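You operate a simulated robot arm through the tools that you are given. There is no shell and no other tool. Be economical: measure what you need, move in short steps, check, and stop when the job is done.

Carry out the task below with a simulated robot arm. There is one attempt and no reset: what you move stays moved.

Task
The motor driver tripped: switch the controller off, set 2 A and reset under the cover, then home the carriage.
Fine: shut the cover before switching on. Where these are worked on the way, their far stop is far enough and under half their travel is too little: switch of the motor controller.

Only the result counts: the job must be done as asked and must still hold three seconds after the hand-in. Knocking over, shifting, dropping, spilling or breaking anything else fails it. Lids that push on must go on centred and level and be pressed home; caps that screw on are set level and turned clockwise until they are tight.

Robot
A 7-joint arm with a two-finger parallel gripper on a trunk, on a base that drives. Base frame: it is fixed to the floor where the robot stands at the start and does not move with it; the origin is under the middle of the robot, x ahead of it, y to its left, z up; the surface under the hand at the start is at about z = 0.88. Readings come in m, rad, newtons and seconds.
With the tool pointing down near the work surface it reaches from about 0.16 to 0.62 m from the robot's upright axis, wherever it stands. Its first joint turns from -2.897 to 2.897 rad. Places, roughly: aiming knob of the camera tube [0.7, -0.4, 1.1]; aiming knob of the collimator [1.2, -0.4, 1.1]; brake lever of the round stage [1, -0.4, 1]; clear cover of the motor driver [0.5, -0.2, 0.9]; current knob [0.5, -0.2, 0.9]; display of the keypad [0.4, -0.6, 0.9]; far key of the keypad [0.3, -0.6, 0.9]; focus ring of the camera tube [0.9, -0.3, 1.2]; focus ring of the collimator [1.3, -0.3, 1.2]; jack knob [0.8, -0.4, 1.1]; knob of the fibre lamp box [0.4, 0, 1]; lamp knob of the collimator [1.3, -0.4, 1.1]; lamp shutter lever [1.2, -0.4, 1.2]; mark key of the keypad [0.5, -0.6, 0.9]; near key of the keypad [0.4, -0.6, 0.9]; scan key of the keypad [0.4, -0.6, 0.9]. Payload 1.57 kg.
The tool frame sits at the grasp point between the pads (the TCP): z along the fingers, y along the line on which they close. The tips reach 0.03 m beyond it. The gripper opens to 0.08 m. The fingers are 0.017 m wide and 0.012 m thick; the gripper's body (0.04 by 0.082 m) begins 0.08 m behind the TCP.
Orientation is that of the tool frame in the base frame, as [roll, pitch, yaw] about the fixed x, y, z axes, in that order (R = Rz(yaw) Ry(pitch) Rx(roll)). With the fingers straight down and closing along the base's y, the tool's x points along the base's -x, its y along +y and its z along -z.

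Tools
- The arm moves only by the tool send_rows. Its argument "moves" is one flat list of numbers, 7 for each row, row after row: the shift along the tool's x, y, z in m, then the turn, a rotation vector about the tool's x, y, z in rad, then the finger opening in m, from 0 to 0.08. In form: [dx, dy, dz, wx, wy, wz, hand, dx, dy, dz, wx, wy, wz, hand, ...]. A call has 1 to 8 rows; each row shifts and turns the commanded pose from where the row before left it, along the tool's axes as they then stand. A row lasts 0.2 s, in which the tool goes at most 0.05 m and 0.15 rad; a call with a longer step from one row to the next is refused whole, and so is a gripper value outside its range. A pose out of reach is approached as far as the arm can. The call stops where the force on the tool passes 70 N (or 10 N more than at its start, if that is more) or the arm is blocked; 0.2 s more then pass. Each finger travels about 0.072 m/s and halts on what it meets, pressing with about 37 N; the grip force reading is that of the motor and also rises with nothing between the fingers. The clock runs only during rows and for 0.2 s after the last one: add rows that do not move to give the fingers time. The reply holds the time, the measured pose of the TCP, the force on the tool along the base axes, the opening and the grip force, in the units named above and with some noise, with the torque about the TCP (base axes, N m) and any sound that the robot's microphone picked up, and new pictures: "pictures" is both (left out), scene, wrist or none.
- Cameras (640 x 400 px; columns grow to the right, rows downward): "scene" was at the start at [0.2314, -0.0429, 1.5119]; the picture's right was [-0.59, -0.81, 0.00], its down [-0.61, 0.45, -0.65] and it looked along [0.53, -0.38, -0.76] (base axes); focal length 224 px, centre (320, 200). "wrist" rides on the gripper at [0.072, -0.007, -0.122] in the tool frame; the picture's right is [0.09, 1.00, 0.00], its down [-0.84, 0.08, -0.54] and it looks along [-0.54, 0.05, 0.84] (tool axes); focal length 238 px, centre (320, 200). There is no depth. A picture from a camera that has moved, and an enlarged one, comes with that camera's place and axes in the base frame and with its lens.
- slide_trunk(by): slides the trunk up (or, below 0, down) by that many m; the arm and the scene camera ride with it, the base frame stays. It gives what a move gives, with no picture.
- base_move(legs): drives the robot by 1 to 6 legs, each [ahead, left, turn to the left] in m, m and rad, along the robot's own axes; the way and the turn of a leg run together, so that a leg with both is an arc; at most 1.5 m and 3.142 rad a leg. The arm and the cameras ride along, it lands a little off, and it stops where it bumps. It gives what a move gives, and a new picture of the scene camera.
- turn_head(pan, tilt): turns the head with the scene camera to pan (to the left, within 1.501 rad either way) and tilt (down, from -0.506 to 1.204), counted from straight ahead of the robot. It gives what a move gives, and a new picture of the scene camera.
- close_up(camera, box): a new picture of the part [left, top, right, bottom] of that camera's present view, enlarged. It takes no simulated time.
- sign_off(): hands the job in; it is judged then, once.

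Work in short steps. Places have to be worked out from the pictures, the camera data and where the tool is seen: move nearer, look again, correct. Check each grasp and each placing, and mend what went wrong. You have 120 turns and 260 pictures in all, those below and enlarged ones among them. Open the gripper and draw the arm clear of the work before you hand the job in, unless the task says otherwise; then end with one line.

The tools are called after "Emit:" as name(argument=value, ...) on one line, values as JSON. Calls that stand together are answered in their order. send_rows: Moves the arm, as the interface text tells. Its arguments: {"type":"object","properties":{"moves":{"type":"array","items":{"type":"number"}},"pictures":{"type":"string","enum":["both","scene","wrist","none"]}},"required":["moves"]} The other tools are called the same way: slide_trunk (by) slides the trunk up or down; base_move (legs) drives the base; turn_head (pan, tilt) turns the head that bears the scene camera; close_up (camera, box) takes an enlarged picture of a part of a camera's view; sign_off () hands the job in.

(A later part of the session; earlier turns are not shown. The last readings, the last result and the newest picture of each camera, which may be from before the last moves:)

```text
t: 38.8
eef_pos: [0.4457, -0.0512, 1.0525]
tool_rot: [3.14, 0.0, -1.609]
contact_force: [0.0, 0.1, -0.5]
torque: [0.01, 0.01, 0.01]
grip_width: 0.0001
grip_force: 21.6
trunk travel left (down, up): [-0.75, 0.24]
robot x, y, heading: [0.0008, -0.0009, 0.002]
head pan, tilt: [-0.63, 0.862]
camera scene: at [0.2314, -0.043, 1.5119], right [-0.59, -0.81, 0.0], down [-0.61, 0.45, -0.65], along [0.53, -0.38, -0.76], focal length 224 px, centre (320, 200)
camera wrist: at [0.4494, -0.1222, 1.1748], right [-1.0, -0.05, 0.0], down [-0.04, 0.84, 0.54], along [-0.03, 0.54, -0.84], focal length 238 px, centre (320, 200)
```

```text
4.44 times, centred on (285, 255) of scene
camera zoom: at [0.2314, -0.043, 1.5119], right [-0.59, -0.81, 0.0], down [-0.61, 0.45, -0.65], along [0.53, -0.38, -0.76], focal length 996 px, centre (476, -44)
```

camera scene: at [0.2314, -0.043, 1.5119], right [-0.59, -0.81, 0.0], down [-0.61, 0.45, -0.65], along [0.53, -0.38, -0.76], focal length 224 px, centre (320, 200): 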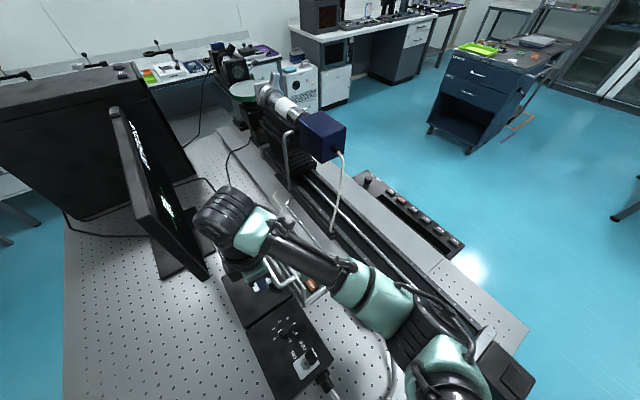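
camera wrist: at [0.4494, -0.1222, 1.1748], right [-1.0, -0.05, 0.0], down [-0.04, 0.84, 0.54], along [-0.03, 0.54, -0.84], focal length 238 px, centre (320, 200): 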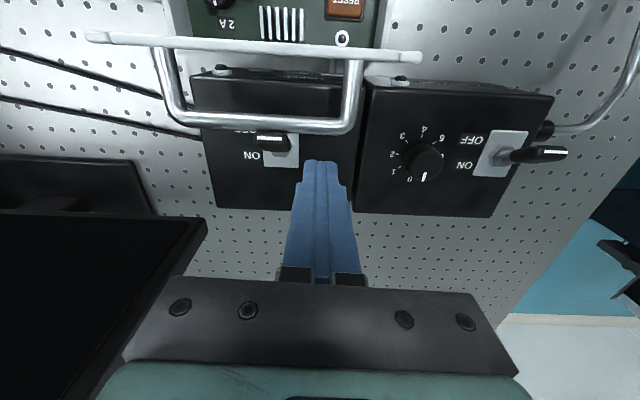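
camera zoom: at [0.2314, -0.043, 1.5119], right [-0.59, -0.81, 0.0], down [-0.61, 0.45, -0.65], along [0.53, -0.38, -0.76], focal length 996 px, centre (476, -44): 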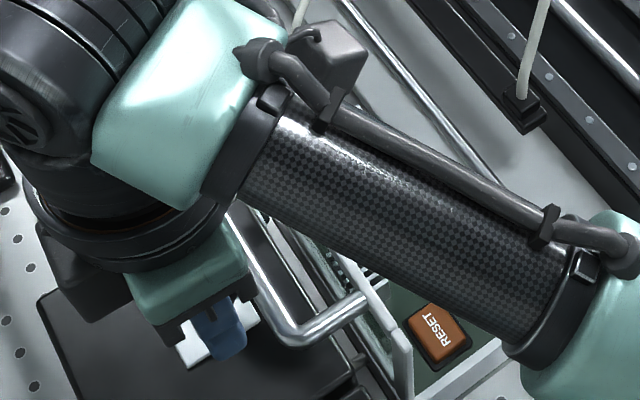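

The bar is at y≈-0.072, toggle clear by ~9 mm in x. Lower beside the bar with a bit more gap, then push it toward -y.

Emit:
send_rows(moves=[-0.006, 0, 0.0, 0, 0, 0, 0, 0, 0, 0.04, 0, 0, 0, 0, 0.02, 0, 0, 0, 0, 0, 0, 0.015, 0, 0.0, 0, 0, 0, 0, 0.015, 0, 0, 0, 0, 0, 0, 0.015, 0, 0.002, 0, 0, 0, 0, 0, 0, 0, 0, 0, 0, 0])

Emit:
close_up(camera="wrist", box=[220, 50, 440, 200])

```text
t: 40.4
eef_pos: [0.4443, -0.1084, 1.0117]
tool_rot: [3.139, 0.0, -1.609]
contact_force: [0.4, 0.7, -0.1]
torque: [0.0, -0.01, -0.01]
grip_width: 0.0001
grip_force: 21.4
trunk travel left (down, up): [-0.75, 0.24]
robot x, y, heading: [-0.0001, 0.0002, 0.0]
head pan, tilt: [-0.63, 0.862]
camera scene: at [0.2315, -0.0427, 1.5119], right [-0.59, -0.81, 0.0], down [-0.61, 0.45, -0.65], along [0.53, -0.38, -0.76], focal length 224 px, centre (320, 200)
camera wrist: at [0.4475, -0.1816, 1.1335], right [-1.0, -0.05, 0.0], down [-0.04, 0.84, 0.54], along [-0.03, 0.54, -0.84], focal length 238 px, centre (320, 200)
```

scene: 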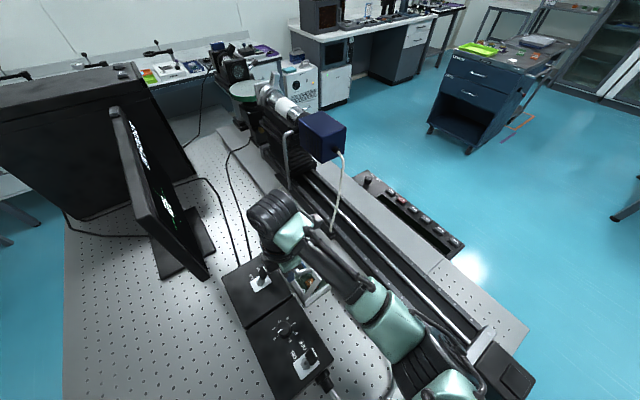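
wrist: 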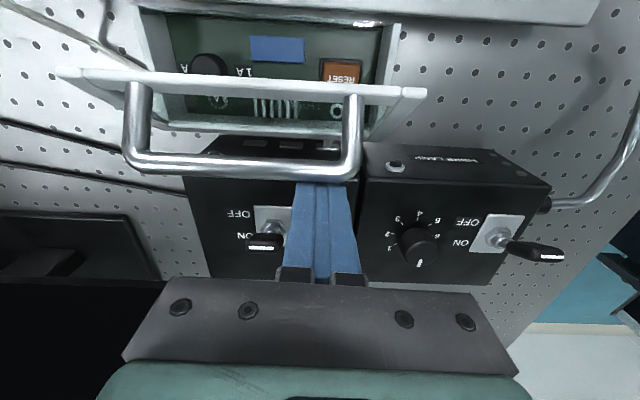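

```text
2.67 times, centred on (330, 125) of wrist
camera zoom: at [0.4475, -0.1816, 1.1335], right [-1.0, -0.05, 0.0], down [-0.04, 0.84, 0.54], along [-0.03, 0.54, -0.84], focal length 636 px, centre (293, 400)
```

zoom: 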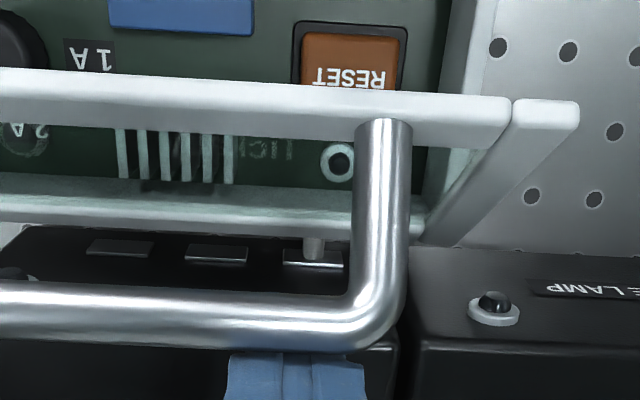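

Lid is swinging closed smoothly, switch still OFF. Continue pushing and lowering along the arc.

Emit:
send_rows(moves=[0.015, 0, 0.002, 0, 0, 0, 0, 0.014, 0, 0.005, 0, 0, 0, 0, 0.012, 0, 0.007, 0, 0, 0, 0, 0, 0, 0, 0, 0, 0, 0])

Emit:
close_up(camera="scene", box=[230, 220, 360, 310])

```text
t: 41.4
eef_pos: [0.4417, -0.1517, 0.9977]
tool_rot: [3.14, 0.0, -1.611]
contact_force: [-0.5, -0.3, 0.1]
torque: [0.0, 0.03, -0.04]
grip_width: 0.0002
grip_force: 21.1
trunk travel left (down, up): [-0.75, 0.24]
robot x, y, heading: [0.0036, 0.001, -0.001]
head pan, tilt: [-0.63, 0.862]
camera scene: at [0.2315, -0.0427, 1.5119], right [-0.59, -0.81, 0.0], down [-0.61, 0.45, -0.65], along [0.53, -0.38, -0.76], focal length 224 px, centre (320, 200)
camera wrist: at [0.4456, -0.2229, 1.1195], right [-1.0, -0.05, 0.0], down [-0.04, 0.84, 0.54], along [-0.03, 0.54, -0.84], focal length 238 px, centre (320, 200)
```

scene: 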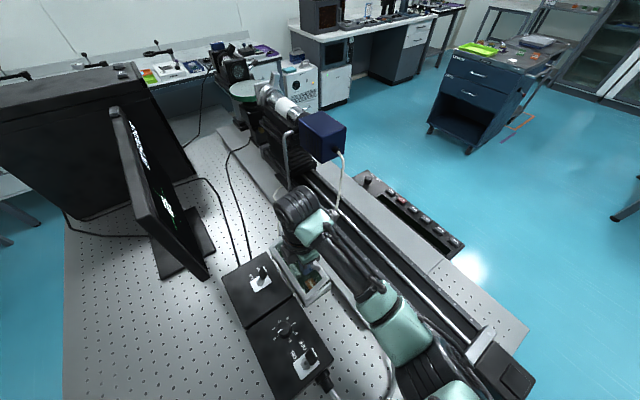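
wrist: 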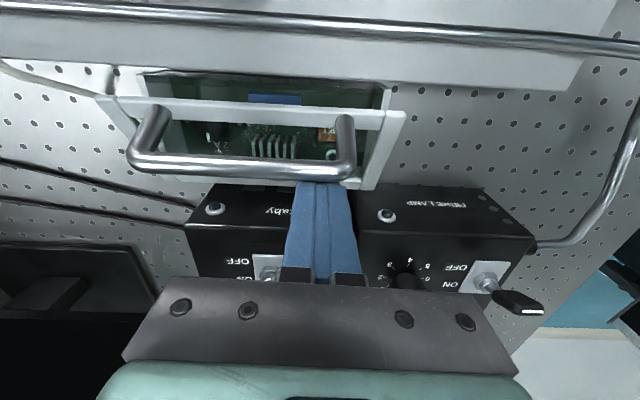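

```text
4.44 times, centred on (295, 265) of scene
camera zoom: at [0.2315, -0.0427, 1.5119], right [-0.59, -0.81, 0.0], down [-0.61, 0.45, -0.65], along [0.53, -0.38, -0.76], focal length 996 px, centre (431, -89)
```

zoom: 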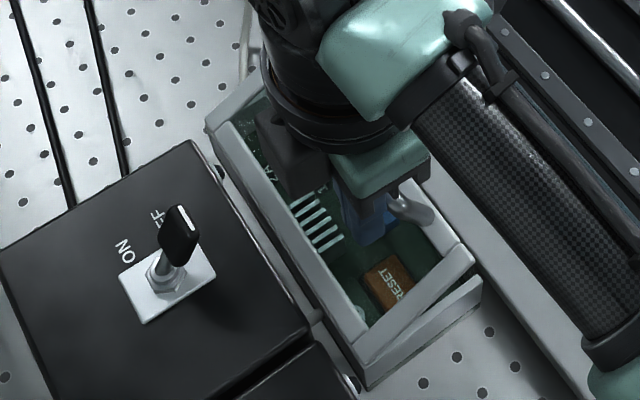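

Lid at ~30°, holding. Lift over the bar and press it down from the top.

Emit:
send_rows(moves=[-0.005, 0, 0, 0, 0, 0, 0, 0, 0, -0.037, 0, 0, 0, 0, 0.028, 0, 0, 0, 0, 0, 0, 0.004, -0.01, 0.03, 0, 0, 0, 0, 0.006, -0.01, 0.013, 0, 0, 0, 0, 0.004, 0, 0.01, 0, 0, 0, 0, 0.0, 0, 0.005, 0, 0, 0, 0])

Emit:
close_up(camera="scene", box=[230, 220, 360, 310])

```text
t: 43.0
eef_pos: [0.4615, -0.1775, 0.9776]
tool_rot: [-3.14, 0.01, -1.595]
contact_force: [0.2, 40.5, 16.7]
torque: [0.15, 0.04, 0.05]
grip_width: 0.0002
grip_force: 21.3
trunk travel left (down, up): [-0.75, 0.24]
robot x, y, heading: [-0.0019, 0.0008, 0.005]
head pan, tilt: [-0.63, 0.862]
camera scene: at [0.2299, -0.0364, 1.5124], right [-0.59, -0.81, 0.0], down [-0.61, 0.44, -0.65], along [0.53, -0.39, -0.76], focal length 224 px, centre (320, 200)
camera wrist: at [0.4656, -0.2511, 1.0984], right [-1.0, -0.07, 0.0], down [-0.06, 0.83, 0.55], along [-0.04, 0.55, -0.83], focal length 238 px, centre (320, 200)
```

scene: 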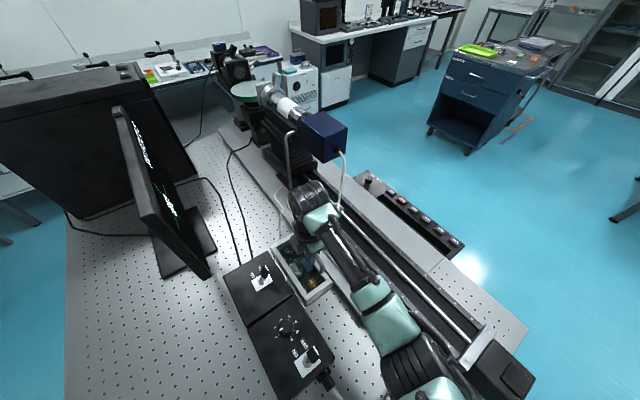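
wrist: 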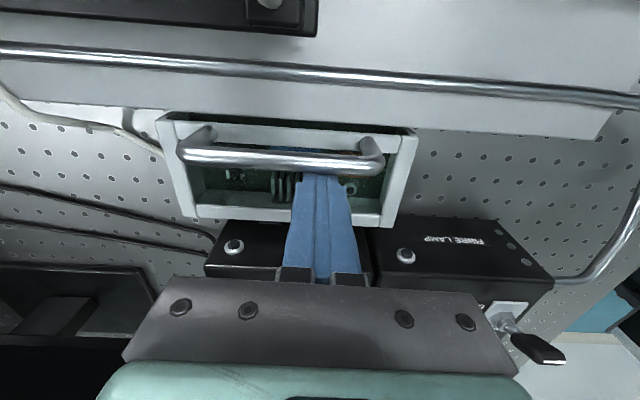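

```text
4.44 times, centred on (295, 265) of scene
camera zoom: at [0.2299, -0.0364, 1.5124], right [-0.59, -0.81, 0.0], down [-0.61, 0.44, -0.65], along [0.53, -0.39, -0.76], focal length 996 px, centre (431, -89)
```

zoom: 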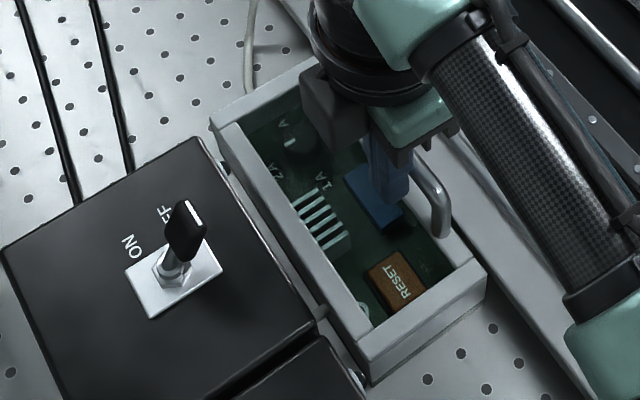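

The fingertip is on the bar's +y side, pushing it sideways; the lid looks nearly shut. Back off, lift, and look.

Emit:
send_rows(moves=[-0.016, 0, 0, 0, 0, 0, 0, 0, 0, -0.04, 0, 0, 0, 0, 0, 0, 0, 0, 0, 0, 0])

Emit:
close_up(camera="wrist", box=[160, 60, 440, 240])

Emit:
close_up(camera="scene", box=[230, 220, 360, 310])

```text
t: 43.8
eef_pos: [0.4595, -0.1745, 1.016]
tool_rot: [3.138, -0.002, -1.613]
contact_force: [-0.7, 0.8, 0.2]
torque: [-0.03, 0.01, -0.02]
grip_width: 0.0
grip_force: 20.8
trunk travel left (down, up): [-0.75, 0.24]
robot x, y, heading: [-0.0, -0.0011, -0.001]
head pan, tilt: [-0.63, 0.862]
camera scene: at [0.2319, -0.0436, 1.5117], right [-0.59, -0.81, 0.0], down [-0.61, 0.45, -0.65], along [0.53, -0.38, -0.76], focal length 224 px, centre (320, 200)
camera wrist: at [0.4641, -0.2461, 1.1382], right [-1.0, -0.05, 0.0], down [-0.04, 0.84, 0.54], along [-0.03, 0.54, -0.84], focal length 238 px, centre (320, 200)
```

scene: 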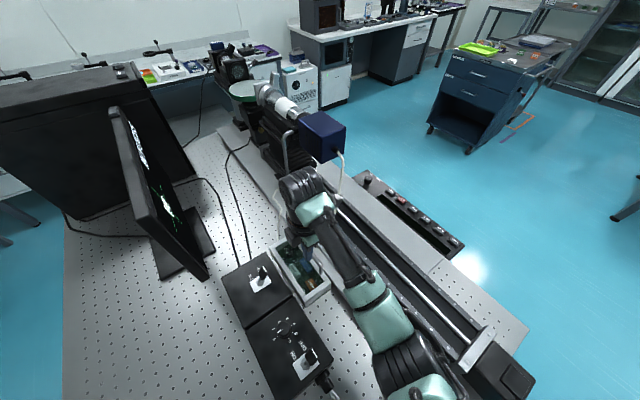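
wrist: 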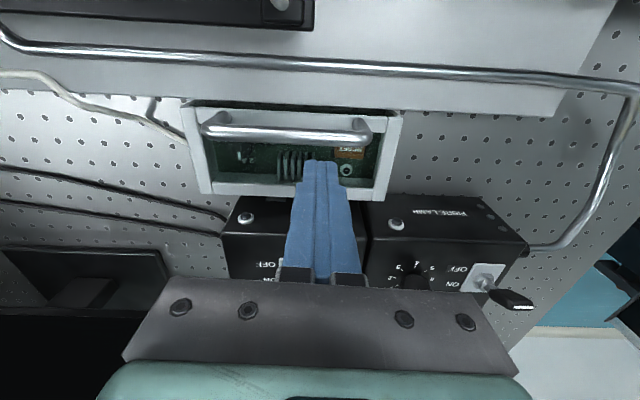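

```text
2.22 times, centred on (300, 150) of wrist
camera zoom: at [0.4641, -0.2461, 1.1382], right [-1.0, -0.05, 0.0], down [-0.04, 0.84, 0.54], along [-0.03, 0.54, -0.84], focal length 530 px, centre (364, 311)
```

zoom: 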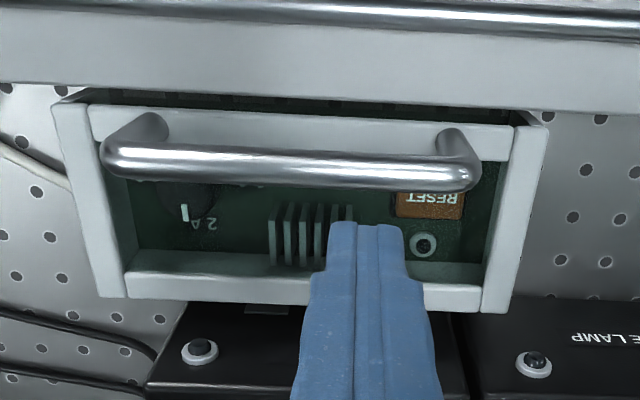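

```text
4.44 times, centred on (295, 265) of scene
camera zoom: at [0.2319, -0.0436, 1.5117], right [-0.59, -0.81, 0.0], down [-0.61, 0.45, -0.65], along [0.53, -0.38, -0.76], focal length 996 px, centre (431, -89)
```

zoom: 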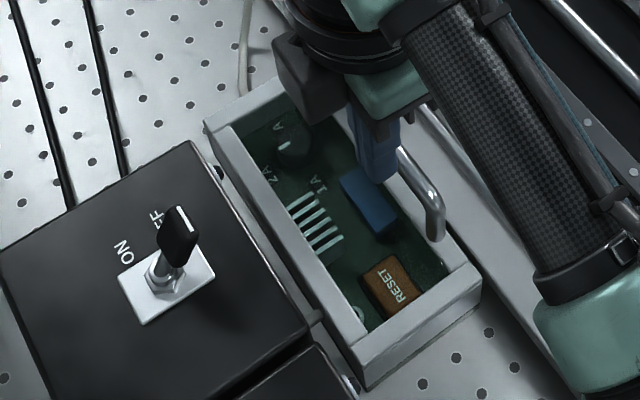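

The lid is a few degrees open (dark gap at the -y rim). Go over the bar at y≈-0.189 and press straight down.

Emit:
send_rows(moves=[0.014, -0.01, 0, 0, 0, 0, 0, 0, 0, 0.02, 0, 0, 0, 0, 0, 0, 0.008, 0, 0, 0, 0, 0, 0, 0.005, 0, 0, 0, 0, 0, 0, 0.005, 0, 0, 0, 0, 0, 0, 0.004, 0, 0, 0, 0])

Emit:
close_up(camera="wrist", box=[160, 60, 440, 240])

```text
t: 44.6
eef_pos: [0.4702, -0.1889, 1.0046]
tool_rot: [-3.119, -0.012, -1.605]
contact_force: [-23.8, 14.4, 44.9]
torque: [0.24, 0.95, -0.17]
grip_width: 0.0001
grip_force: 20.7
trunk travel left (down, up): [-0.75, 0.24]
robot x, y, heading: [-0.0007, 0.0023, 0.002]
head pan, tilt: [-0.63, 0.862]
stopped in row 4: the force on the tool passed its limit at 79 N (the readings are from after the stop); the commanded pose is now the measured one
camera scene: at [0.2251, -0.0396, 1.5135], right [-0.59, -0.81, 0.0], down [-0.61, 0.45, -0.66], along [0.53, -0.39, -0.76], focal length 224 px, centre (320, 200)
camera wrist: at [0.4716, -0.2583, 1.1281], right [-1.0, -0.06, -0.02], down [-0.06, 0.85, 0.53], along [-0.01, 0.53, -0.85], focal length 238 px, centre (320, 200)
```

scene: 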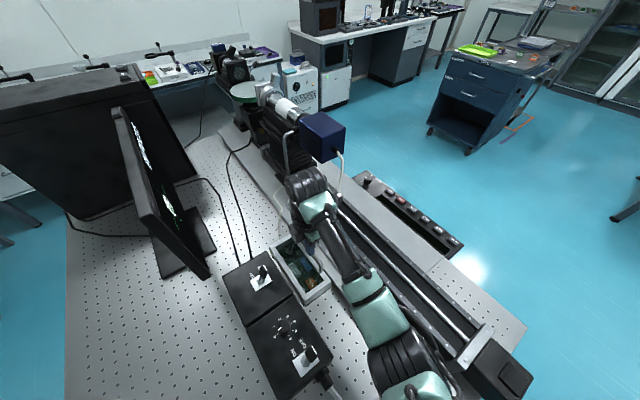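
wrist: 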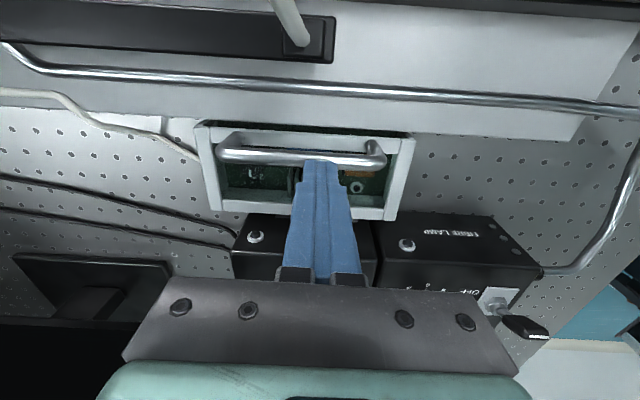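

```text
2.22 times, centred on (300, 150) of wrist
camera zoom: at [0.4716, -0.2583, 1.1281], right [-1.0, -0.06, -0.02], down [-0.06, 0.85, 0.53], along [-0.01, 0.53, -0.85], focal length 530 px, centre (364, 311)
```

zoom: 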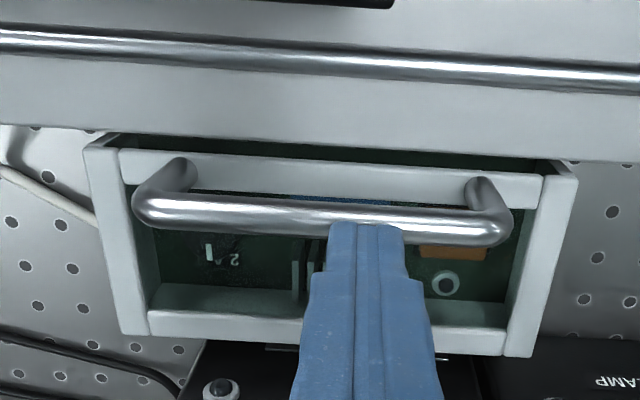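

Tip pressed at 45–79 N on the bar with no give, and the bar's scene position matches the original closed one – the lid seems shut. Lift off and compare in the scene view.

Emit:
send_rows(moves=[0, 0, -0.04, 0, 0, 0, 0, 0, 0, -0.04, 0, 0, 0, 0, -0.04, -0.003, 0, 0, 0, 0, 0, -0.04, -0.004, 0, 0, 0, 0, 0, 0, 0, 0, 0, 0, 0, 0])

Emit:
close_up(camera="scene", box=[230, 220, 360, 310])

Emit:
close_up(camera="wrist", box=[160, 40, 440, 220])

```text
t: 45.8
eef_pos: [0.4839, -0.1106, 1.0772]
tool_rot: [-3.124, -0.009, -1.608]
contact_force: [0.5, 0.8, -0.7]
torque: [0.0, 0.01, 0.0]
grip_width: 0.0
grip_force: 21.3
trunk travel left (down, up): [-0.75, 0.24]
robot x, y, heading: [-0.0011, 0.0007, -0.003]
head pan, tilt: [-0.63, 0.862]
camera scene: at [0.2315, -0.0431, 1.5118], right [-0.59, -0.81, 0.0], down [-0.61, 0.45, -0.65], along [0.53, -0.38, -0.76], focal length 224 px, centre (320, 200)
camera wrist: at [0.4842, -0.1804, 1.1994], right [-1.0, -0.05, -0.02], down [-0.05, 0.84, 0.53], along [-0.01, 0.53, -0.85], focal length 238 px, centre (320, 200)
```

scene: 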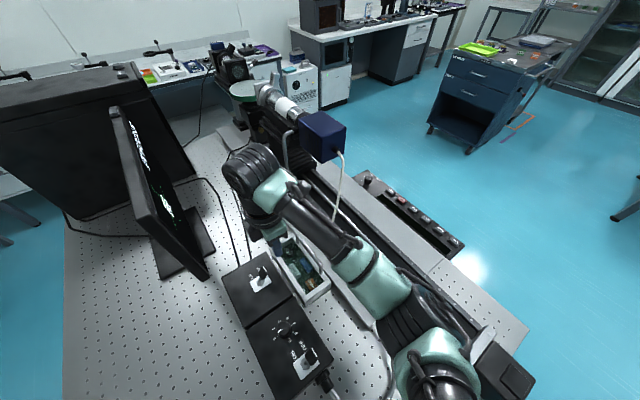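
wrist: 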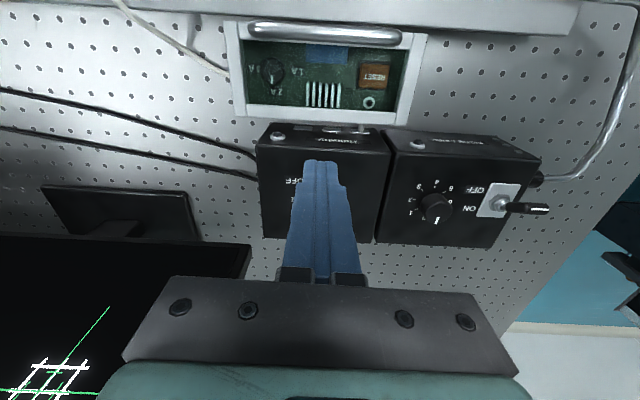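

```text
4.44 times, centred on (295, 265) of scene
camera zoom: at [0.2315, -0.0431, 1.5118], right [-0.59, -0.81, 0.0], down [-0.61, 0.45, -0.65], along [0.53, -0.38, -0.76], focal length 996 px, centre (431, -89)
```

zoom: 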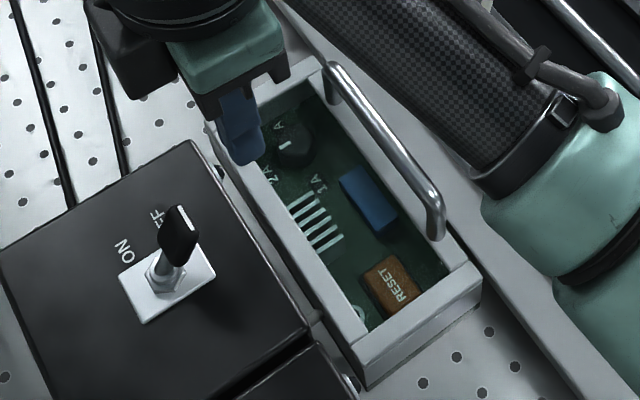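

```text
2.22 times, centred on (300, 130) of wrist
camera zoom: at [0.4842, -0.1804, 1.1994], right [-1.0, -0.05, -0.02], down [-0.05, 0.84, 0.53], along [-0.01, 0.53, -0.85], focal length 530 px, centre (364, 356)
```

zoom: 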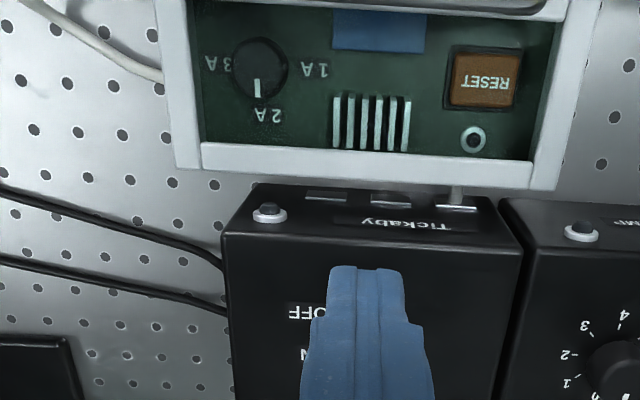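

Zoom tightly on the lid's edges against the box to judge whether it is fully down.

Emit:
close_up(camera="scene", box=[290, 245, 335, 305])

Emit:
close_up(camera="wrist", box=[220, 10, 440, 130])

```text
6.67 times, centred on (312, 275) of scene
camera zoom: at [0.2315, -0.0431, 1.5118], right [-0.59, -0.81, 0.0], down [-0.61, 0.45, -0.65], along [0.53, -0.38, -0.76], focal length 1494 px, centre (370, -300)
```

zoom: 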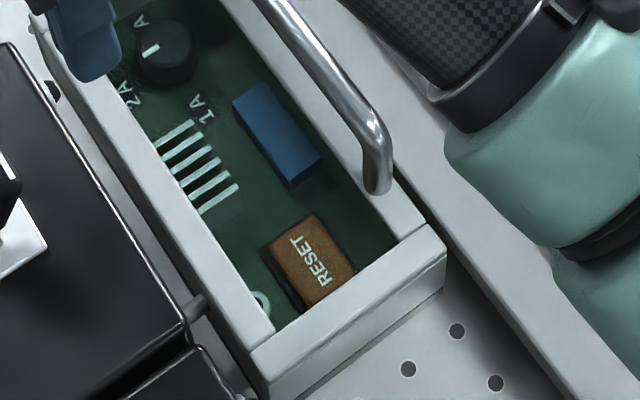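

```text
2.91 times, centred on (330, 70) of wrist
camera zoom: at [0.4842, -0.1804, 1.1994], right [-1.0, -0.05, -0.02], down [-0.05, 0.84, 0.53], along [-0.01, 0.53, -0.85], focal length 693 px, centre (291, 578)
```

zoom: 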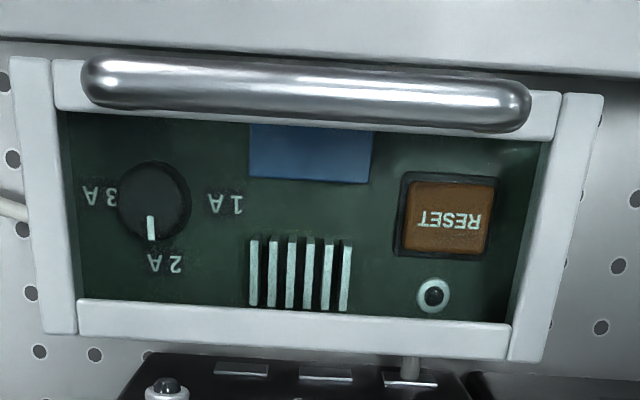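

Frame rails are flush and the lid didn't yield under press – it is shut. Now switch on: lower on the -y side of the lever and push toward +y.

Emit:
send_rows(moves=[-0.008, 0.003, 0.02, 0, 0, 0, 0, 0, 0, 0.037, 0, 0, 0, 0, 0, 0, 0, 0, 0, 0, 0])

Emit:
close_up(camera="scene", box=[220, 220, 350, 310])

```text
t: 46.6
eef_pos: [0.4806, -0.1039, 1.0203]
tool_rot: [-3.123, -0.011, -1.609]
contact_force: [0.7, 0.3, -0.2]
torque: [0.0, 0.0, -0.03]
grip_width: 0.0001
grip_force: 21.7
trunk travel left (down, up): [-0.75, 0.24]
robot x, y, heading: [0.0027, -0.0025, -0.004]
head pan, tilt: [-0.63, 0.862]
camera scene: at [0.231, -0.0427, 1.5119], right [-0.59, -0.81, 0.0], down [-0.61, 0.45, -0.65], along [0.53, -0.38, -0.76], focal length 224 px, centre (320, 200)
camera wrist: at [0.4826, -0.1731, 1.1429], right [-1.0, -0.05, -0.02], down [-0.06, 0.85, 0.53], along [-0.01, 0.53, -0.85], focal length 238 px, centre (320, 200)
```

scene: 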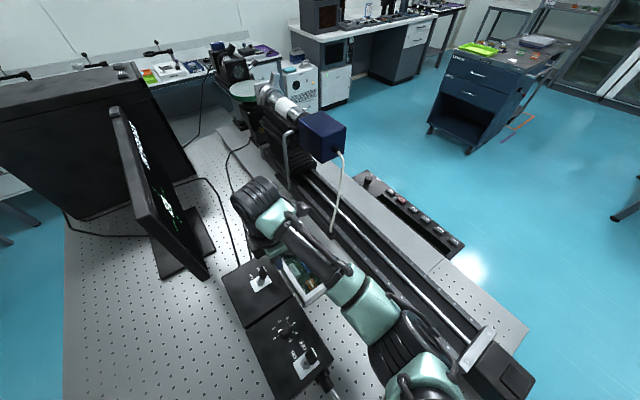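
wrist: 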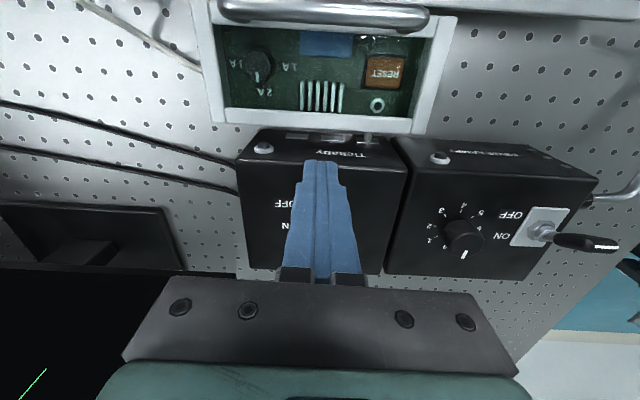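

```text
4.44 times, centred on (285, 265) of scene
camera zoom: at [0.231, -0.0427, 1.5119], right [-0.59, -0.81, 0.0], down [-0.61, 0.45, -0.65], along [0.53, -0.38, -0.76], focal length 996 px, centre (476, -89)
```

zoom: 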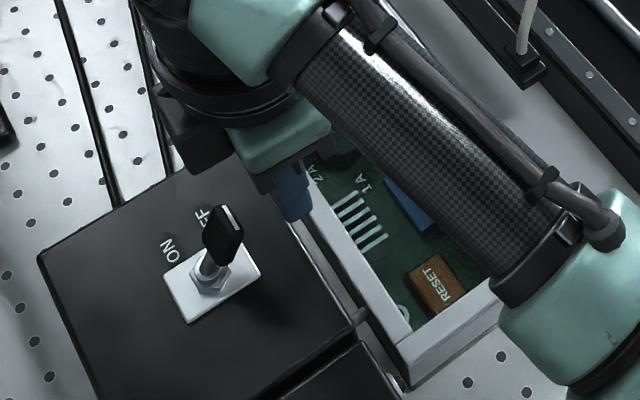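

Finger is beside the lever on the -y side. Push it over to ON.

Emit:
send_rows(moves=[-0.02, 0, 0, 0, 0, 0, 0, -0.012, 0, 0, 0, 0, 0, 0, -0.01, 0, 0, 0, 0, 0, 0, -0.01, 0, 0, 0, 0, 0, 0, -0.006, 0, 0, 0, 0, 0, 0, 0, 0, 0, 0, 0, 0, 0])

Emit:
close_up(camera="scene", box=[220, 220, 350, 310])

Emit:
close_up(camera="scene", box=[340, 170, 480, 260])

```text
t: 48.0
eef_pos: [0.4833, -0.055, 1.0197]
tool_rot: [-3.126, -0.018, -1.623]
contact_force: [-6.5, -37.4, -8.8]
torque: [-0.83, 0.35, 0.09]
grip_width: 0.0
grip_force: 21.2
trunk travel left (down, up): [-0.75, 0.24]
robot x, y, heading: [0.0031, -0.0005, 0.001]
head pan, tilt: [-0.63, 0.862]
heard: click
camera scene: at [0.2312, -0.0487, 1.5115], right [-0.59, -0.81, 0.0], down [-0.61, 0.45, -0.65], along [0.53, -0.38, -0.76], focal length 224 px, centre (320, 200)
camera wrist: at [0.484, -0.124, 1.1424], right [-1.0, -0.04, -0.01], down [-0.04, 0.85, 0.53], along [-0.01, 0.53, -0.85], focal length 238 px, centre (320, 200)
```

scene: 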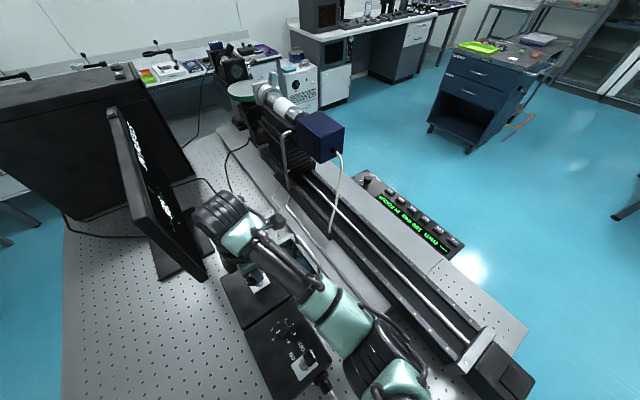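
wrist: 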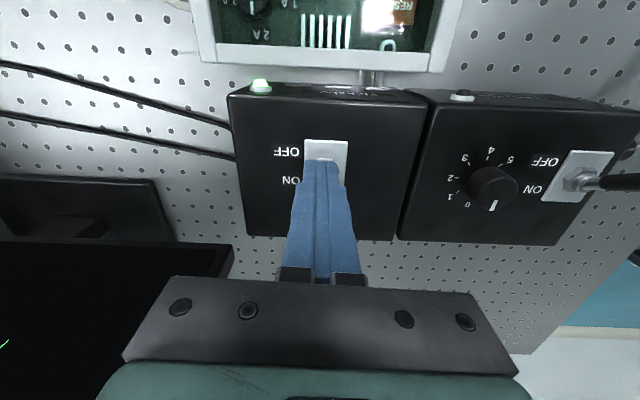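

```text
4.44 times, centred on (285, 265) of scene
camera zoom: at [0.2312, -0.0487, 1.5115], right [-0.59, -0.81, 0.0], down [-0.61, 0.45, -0.65], along [0.53, -0.38, -0.76], focal length 996 px, centre (476, -89)
```

zoom: 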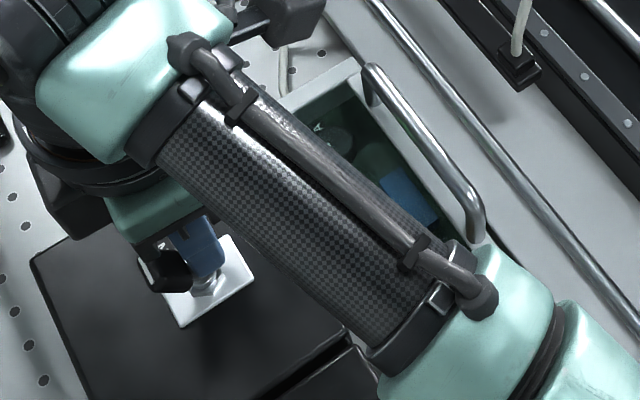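

```text
4.44 times, centred on (410, 215) of scene
camera zoom: at [0.2312, -0.0487, 1.5115], right [-0.59, -0.81, 0.0], down [-0.61, 0.45, -0.65], along [0.53, -0.38, -0.76], focal length 996 px, centre (-80, 133)
```

zoom: 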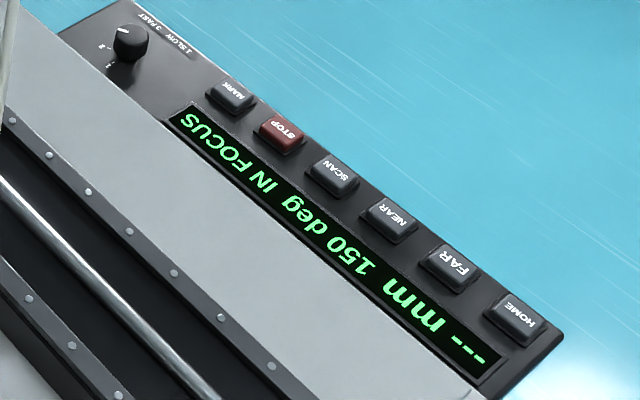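

The display now reads "--- mm 150 deg IN FOCUS" – trip cleared, green LED lit. Back the hand off, raise it, and look around for driving toward the keypad.

Emit:
send_rows(moves=[0.025, 0, 0, 0, 0, 0, 0, 0, 0, -0.05, 0, 0, 0, 0, 0, 0.03, -0.04, 0, 0, 0, 0, 0, 0.05, 0, 0, 0, 0, 0, 0, 0.05, -0.0, 0, 0, 0, 0, 0, 0.05, 0, 0, 0, 0, 0, 0, 0, 0, 0, 0, 0, 0], pictures="none")

Emit:
turn_head(pan=-1.1, tilt=0.9)

Emit:
turn_head(pan=-0.3, tilt=1.15)

```text
t: 49.6
eef_pos: [0.302, -0.0628, 1.1069]
tool_rot: [-3.125, -0.012, -1.608]
contact_force: [0.0, -0.9, 0.2]
torque: [0.01, -0.01, 0.02]
grip_width: 0.0
grip_force: 21.8
trunk travel left (down, up): [-0.75, 0.24]
robot x, y, heading: [-0.0005, 0.0005, -0.002]
head pan, tilt: [-0.63, 0.862]
```

```text
t: 50.5
eef_pos: [0.3019, -0.0614, 1.1063]
tool_rot: [-3.123, -0.011, -1.61]
contact_force: [-0.3, 0.7, -1.3]
torque: [0.0, -0.02, -0.02]
grip_width: 0.0
grip_force: 21.1
trunk travel left (down, up): [-0.75, 0.24]
robot x, y, heading: [0.0013, 0.0001, -0.003]
head pan, tilt: [-1.1, 0.901]
camera scene: at [0.203, -0.0642, 1.5089], right [-0.89, -0.45, 0.0], down [-0.36, 0.7, -0.62], along [0.28, -0.55, -0.78], focal length 224 px, centre (320, 200)
```

scene: 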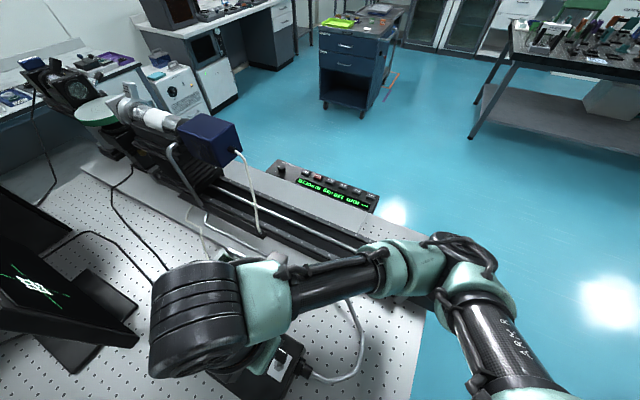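

```text
t: 51.7
eef_pos: [0.3022, -0.0615, 1.1065]
tool_rot: [-3.122, -0.01, -1.61]
contact_force: [0.2, 0.8, 0.1]
torque: [0.0, 0.0, 0.0]
grip_width: 0.0002
grip_force: 21.0
trunk travel left (down, up): [-0.75, 0.24]
robot x, y, heading: [-0.0025, -0.0003, 0.0]
head pan, tilt: [-0.3, 1.15]
camera scene: at [0.2255, -0.0146, 1.492], right [-0.3, -0.95, 0.0], down [-0.87, 0.27, -0.41], along [0.39, -0.12, -0.91], focal length 224 px, centre (320, 200)
```

scene: 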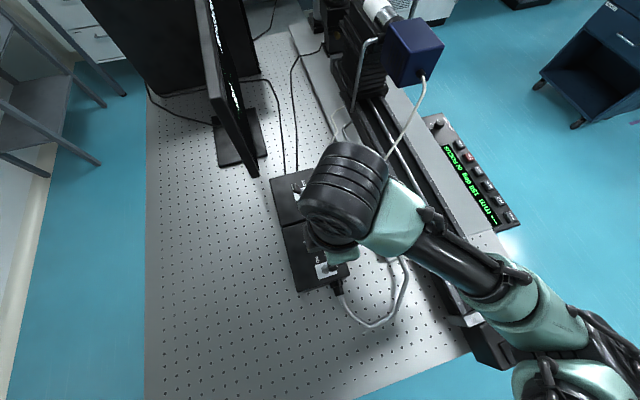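

Keypad lies at about y=-0.57, slightly beyond reach. Raise the hand and slide the base 12 cm to the right (staying clear of the table's legs).

Emit:
send_rows(moves=[0, 0, -0.05, 0, 0, 0, 0, 0, 0, -0.05, 0, 0, 0, 0], pictures="none")

Emit:
base_move(legs=[[0, -0.12, 0]])

Emit:
turn_head(pan=-0.9, tilt=0.9)

Emit:
close_up(camera="scene", box=[250, 130, 430, 270])

```text
t: 52.3
eef_pos: [0.2996, -0.0598, 1.2067]
tool_rot: [-3.126, -0.01, -1.61]
contact_force: [-0.3, -0.1, 0.5]
torque: [0.0, -0.02, -0.01]
grip_width: 0.0
grip_force: 21.5
trunk travel left (down, up): [-0.75, 0.24]
robot x, y, heading: [0.0018, 0.0001, -0.005]
head pan, tilt: [-0.3, 1.15]
```

```text
t: 53.5
eef_pos: [0.3005, -0.1811, 1.2048]
tool_rot: [-3.123, -0.011, -1.61]
contact_force: [0.2, 0.2, 0.6]
torque: [0.02, 0.01, 0.02]
grip_width: 0.0
grip_force: 21.0
trunk travel left (down, up): [-0.75, 0.24]
robot x, y, heading: [0.0023, -0.1188, -0.005]
head pan, tilt: [-0.3, 1.15]
camera scene: at [0.2254, -0.1339, 1.492], right [-0.3, -0.96, 0.0], down [-0.87, 0.27, -0.41], along [0.39, -0.12, -0.91], focal length 224 px, centre (320, 200)
```

scene: 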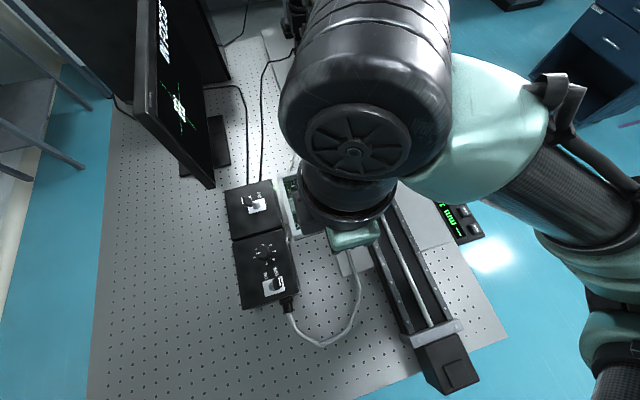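

```text
t: 54.5
eef_pos: [0.2989, -0.1805, 1.2054]
tool_rot: [-3.123, -0.011, -1.609]
contact_force: [0.3, 0.2, 0.0]
torque: [-0.02, 0.01, -0.05]
grip_width: 0.0
grip_force: 21.4
trunk travel left (down, up): [-0.75, 0.24]
robot x, y, heading: [-0.0007, -0.1173, -0.001]
head pan, tilt: [-0.901, 0.901]
camera scene: at [0.2155, -0.1755, 1.5089], right [-0.78, -0.62, 0.0], down [-0.49, 0.61, -0.62], along [0.39, -0.49, -0.78], focal length 224 px, centre (320, 200)
```

scene: 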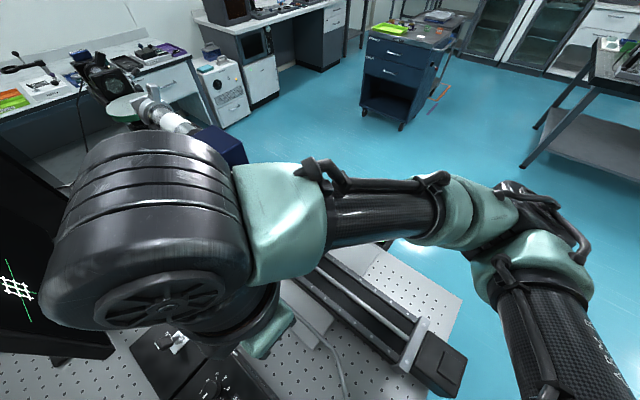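

```text
2.86 times, centred on (340, 200) of scene
camera zoom: at [0.2155, -0.1755, 1.5089], right [-0.78, -0.62, 0.0], down [-0.49, 0.61, -0.62], along [0.39, -0.49, -0.78], focal length 640 px, centre (263, 200)
```

zoom: 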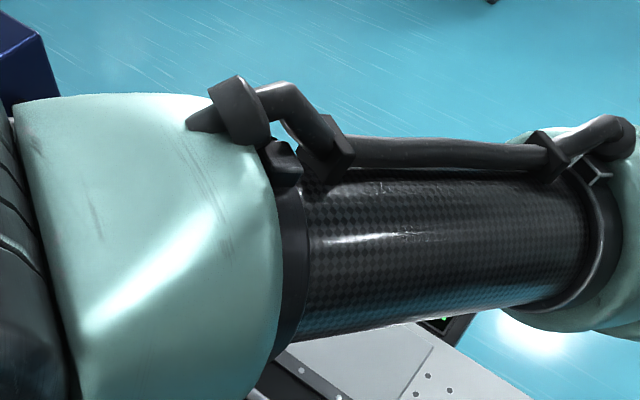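

The arm occludes the scene view, so I'll use the wrist camera: move across toward the keypad at safe height, then yaw the hand back so the camera looks along +x.

Emit:
send_rows(moves=[0.045, 0.015, 0.005, 0, 0, 0, 0, 0.045, 0.015, 0.005, 0, 0, 0, 0, 0.045, 0.015, 0.005, 0, 0, 0, 0, 0.045, 0.015, 0.005, 0, 0, 0, 0, 0.045, 0.01, 0.005, 0, 0, 0, 0, 0.045, 0.01, 0.005, 0, 0, 0, 0, 0.03, 0, 0, 0, 0, 0, 0], pictures="none")

Emit:
send_rows(moves=[0, 0, 0, 0, 0, 0.145, 0, 0, 0, 0, 0, 0, 0.145, 0, 0, 0, 0, 0, 0, 0.145, 0, 0, 0, 0, 0, 0, 0.145, 0, 0, 0, 0, 0, 0, 0.145, 0, 0, 0, 0, 0, 0, 0.145, 0, 0, 0, 0, 0, 0, 0.145, 0, 0, 0, 0, 0, 0, 0.145, 0], pictures="none")

Emit:
send_rows(moves=[0, 0, 0, 0, 0, 0.14, 0, 0, 0, 0, 0, 0, 0.14, 0, 0, 0, 0, 0, 0, 0.1, 0, 0, 0, 0, 0, 0, 0, 0])

```text
t: 56.1
eef_pos: [0.2074, -0.4777, 1.1777]
tool_rot: [-3.124, -0.011, -1.611]
contact_force: [0.1, 0.6, -0.1]
torque: [-0.02, 0.02, -0.03]
grip_width: 0.0002
grip_force: 21.2
trunk travel left (down, up): [-0.75, 0.24]
robot x, y, heading: [0.0007, -0.1194, -0.001]
head pan, tilt: [-0.901, 0.901]
```

```text
t: 57.9
eef_pos: [0.2092, -0.4779, 1.1781]
tool_rot: [-3.124, 0.013, -2.772]
contact_force: [-0.3, 0.0, -0.4]
torque: [-0.03, 0.0, 0.02]
grip_width: 0.0002
grip_force: 21.1
trunk travel left (down, up): [-0.75, 0.24]
robot x, y, heading: [0.0007, -0.1177, -0.001]
head pan, tilt: [-0.901, 0.901]
```

```text
t: 58.9
eef_pos: [0.2085, -0.477, 1.1776]
tool_rot: [-3.131, 0.017, 3.134]
contact_force: [0.4, -0.9, 0.3]
torque: [0.0, 0.0, 0.0]
grip_width: 0.0
grip_force: 21.1
trunk travel left (down, up): [-0.75, 0.24]
robot x, y, heading: [0.0001, -0.1232, -0.0]
head pan, tilt: [-0.901, 0.901]
camera scene: at [0.2154, -0.1755, 1.5089], right [-0.78, -0.62, 0.0], down [-0.49, 0.61, -0.62], along [0.39, -0.49, -0.78], focal length 224 px, centre (320, 200)
camera wrist: at [0.1342, -0.4809, 1.298], right [-0.08, 1.0, -0.01], down [0.83, 0.08, 0.56], along [0.56, 0.04, -0.83], focal length 238 px, centre (320, 200)
```

scene: 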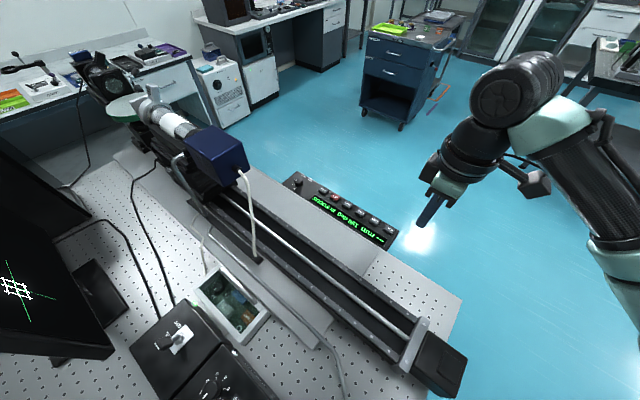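
wrist: 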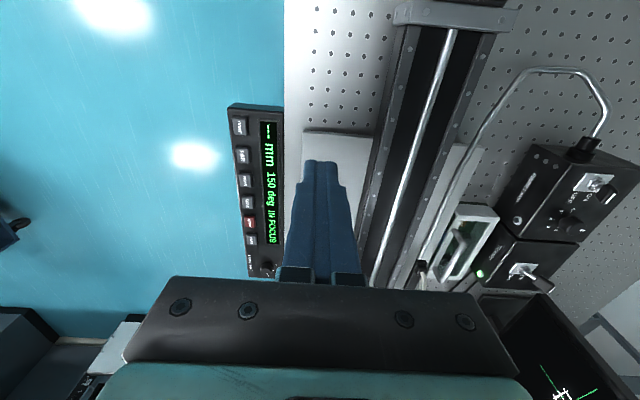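

Clear views now. Zoom on the keypad in both cameras to triangulate HOME.

Emit:
close_up(camera="scene", box=[280, 160, 420, 260])

Emit:
close_up(camera="wrist", box=[200, 90, 340, 190])

```text
4.00 times, centred on (350, 210) of scene
camera zoom: at [0.2154, -0.1755, 1.5089], right [-0.78, -0.62, 0.0], down [-0.49, 0.61, -0.62], along [0.39, -0.49, -0.78], focal length 897 px, centre (200, 160)
```

zoom: 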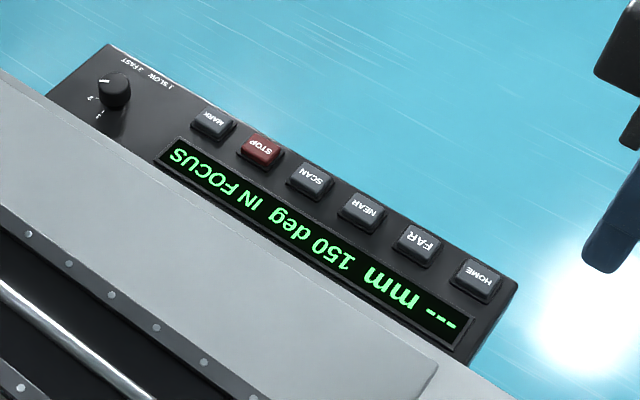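

```text
4.00 times, centred on (270, 140) of wrist
camera zoom: at [0.1342, -0.4809, 1.298], right [-0.08, 1.0, -0.01], down [0.83, 0.08, 0.56], along [0.56, 0.04, -0.83], focal length 953 px, centre (520, 440)
```

zoom: 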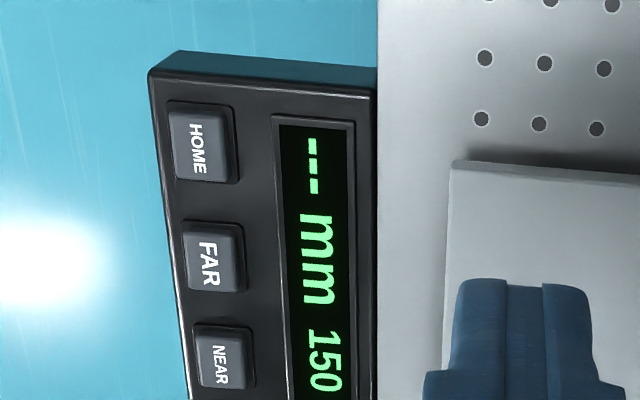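

HOME triangulates to about (0.275,-0.616,0.875). Move above it.

Emit:
send_rows(moves=[-0.0133, -0.0278, 0.0355, 0, 0, 0, 0, -0.0133, -0.0278, 0.0355, 0, 0, 0, 0, -0.0133, -0.0278, 0.0355, 0, 0, 0, 0, -0.0133, -0.0278, 0.0355, 0, 0, 0, 0, -0.0133, -0.0278, 0.0355, 0, 0, 0, 0, 0, 0, 0, 0, 0, 0, 0])

Emit:
close_up(camera="scene", box=[320, 160, 460, 260])

Emit:
close_up(camera="wrist", box=[250, 80, 390, 180])

```text
t: 60.3
eef_pos: [0.2762, -0.6199, 1.0022]
tool_rot: [-3.13, 0.02, 3.135]
contact_force: [-0.5, -0.3, -0.4]
torque: [0.01, -0.01, 0.05]
grip_width: 0.0
grip_force: 22.0
trunk travel left (down, up): [-0.75, 0.24]
robot x, y, heading: [0.002, -0.121, 0.004]
head pan, tilt: [-0.901, 0.901]
camera scene: at [0.2148, -0.1751, 1.509], right [-0.78, -0.62, 0.0], down [-0.49, 0.61, -0.62], along [0.39, -0.49, -0.78], focal length 224 px, centre (320, 200)
camera wrist: at [0.2022, -0.6237, 1.1233], right [-0.08, 1.0, -0.01], down [0.83, 0.08, 0.56], along [0.56, 0.04, -0.83], focal length 238 px, centre (320, 200)
```

scene: 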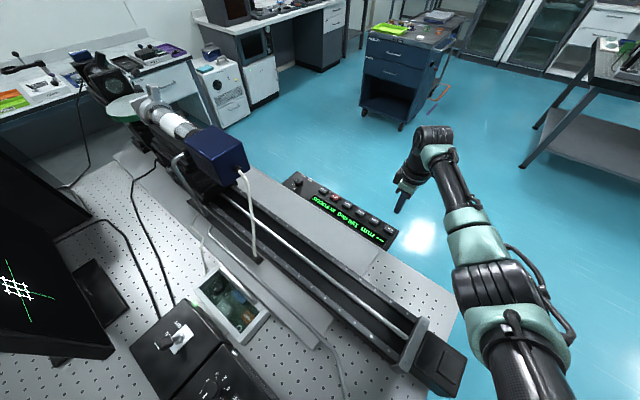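
wrist: 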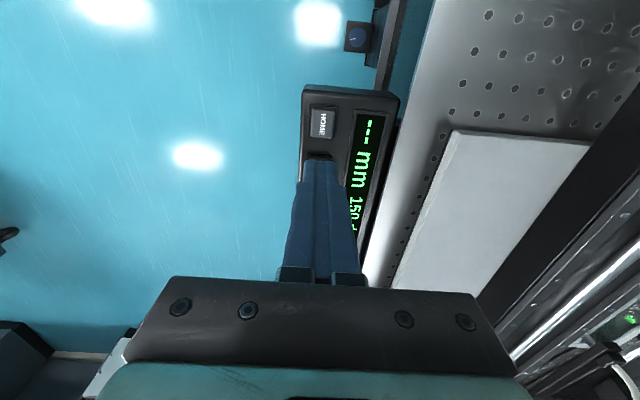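

```text
4.00 times, centred on (390, 210) of scene
camera zoom: at [0.2148, -0.1751, 1.509], right [-0.78, -0.62, 0.0], down [-0.49, 0.61, -0.62], along [0.39, -0.49, -0.78], focal length 897 px, centre (40, 160)
```

zoom: 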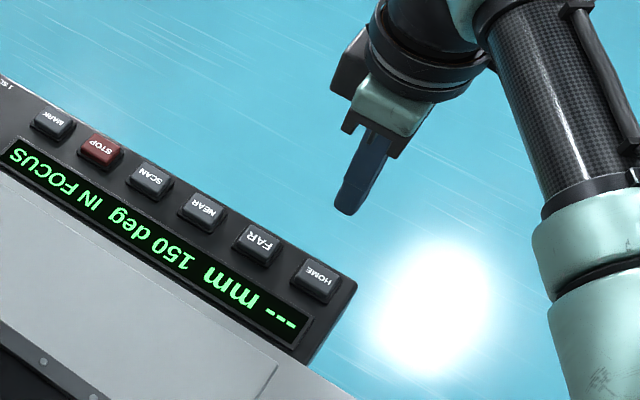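

```text
4.00 times, centred on (320, 130) of wrist
camera zoom: at [0.2022, -0.6237, 1.1233], right [-0.08, 1.0, -0.01], down [0.83, 0.08, 0.56], along [0.56, 0.04, -0.83], focal length 953 px, centre (320, 480)
```

zoom: 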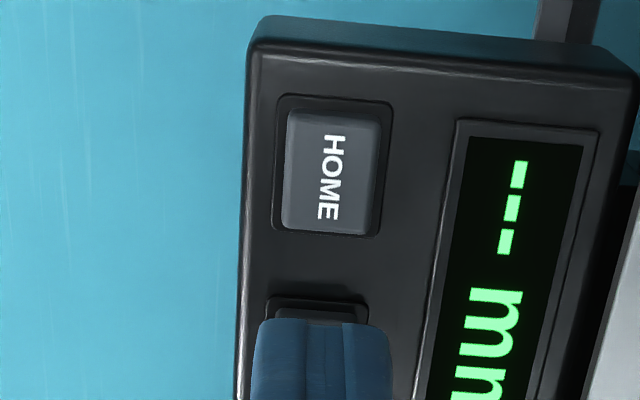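

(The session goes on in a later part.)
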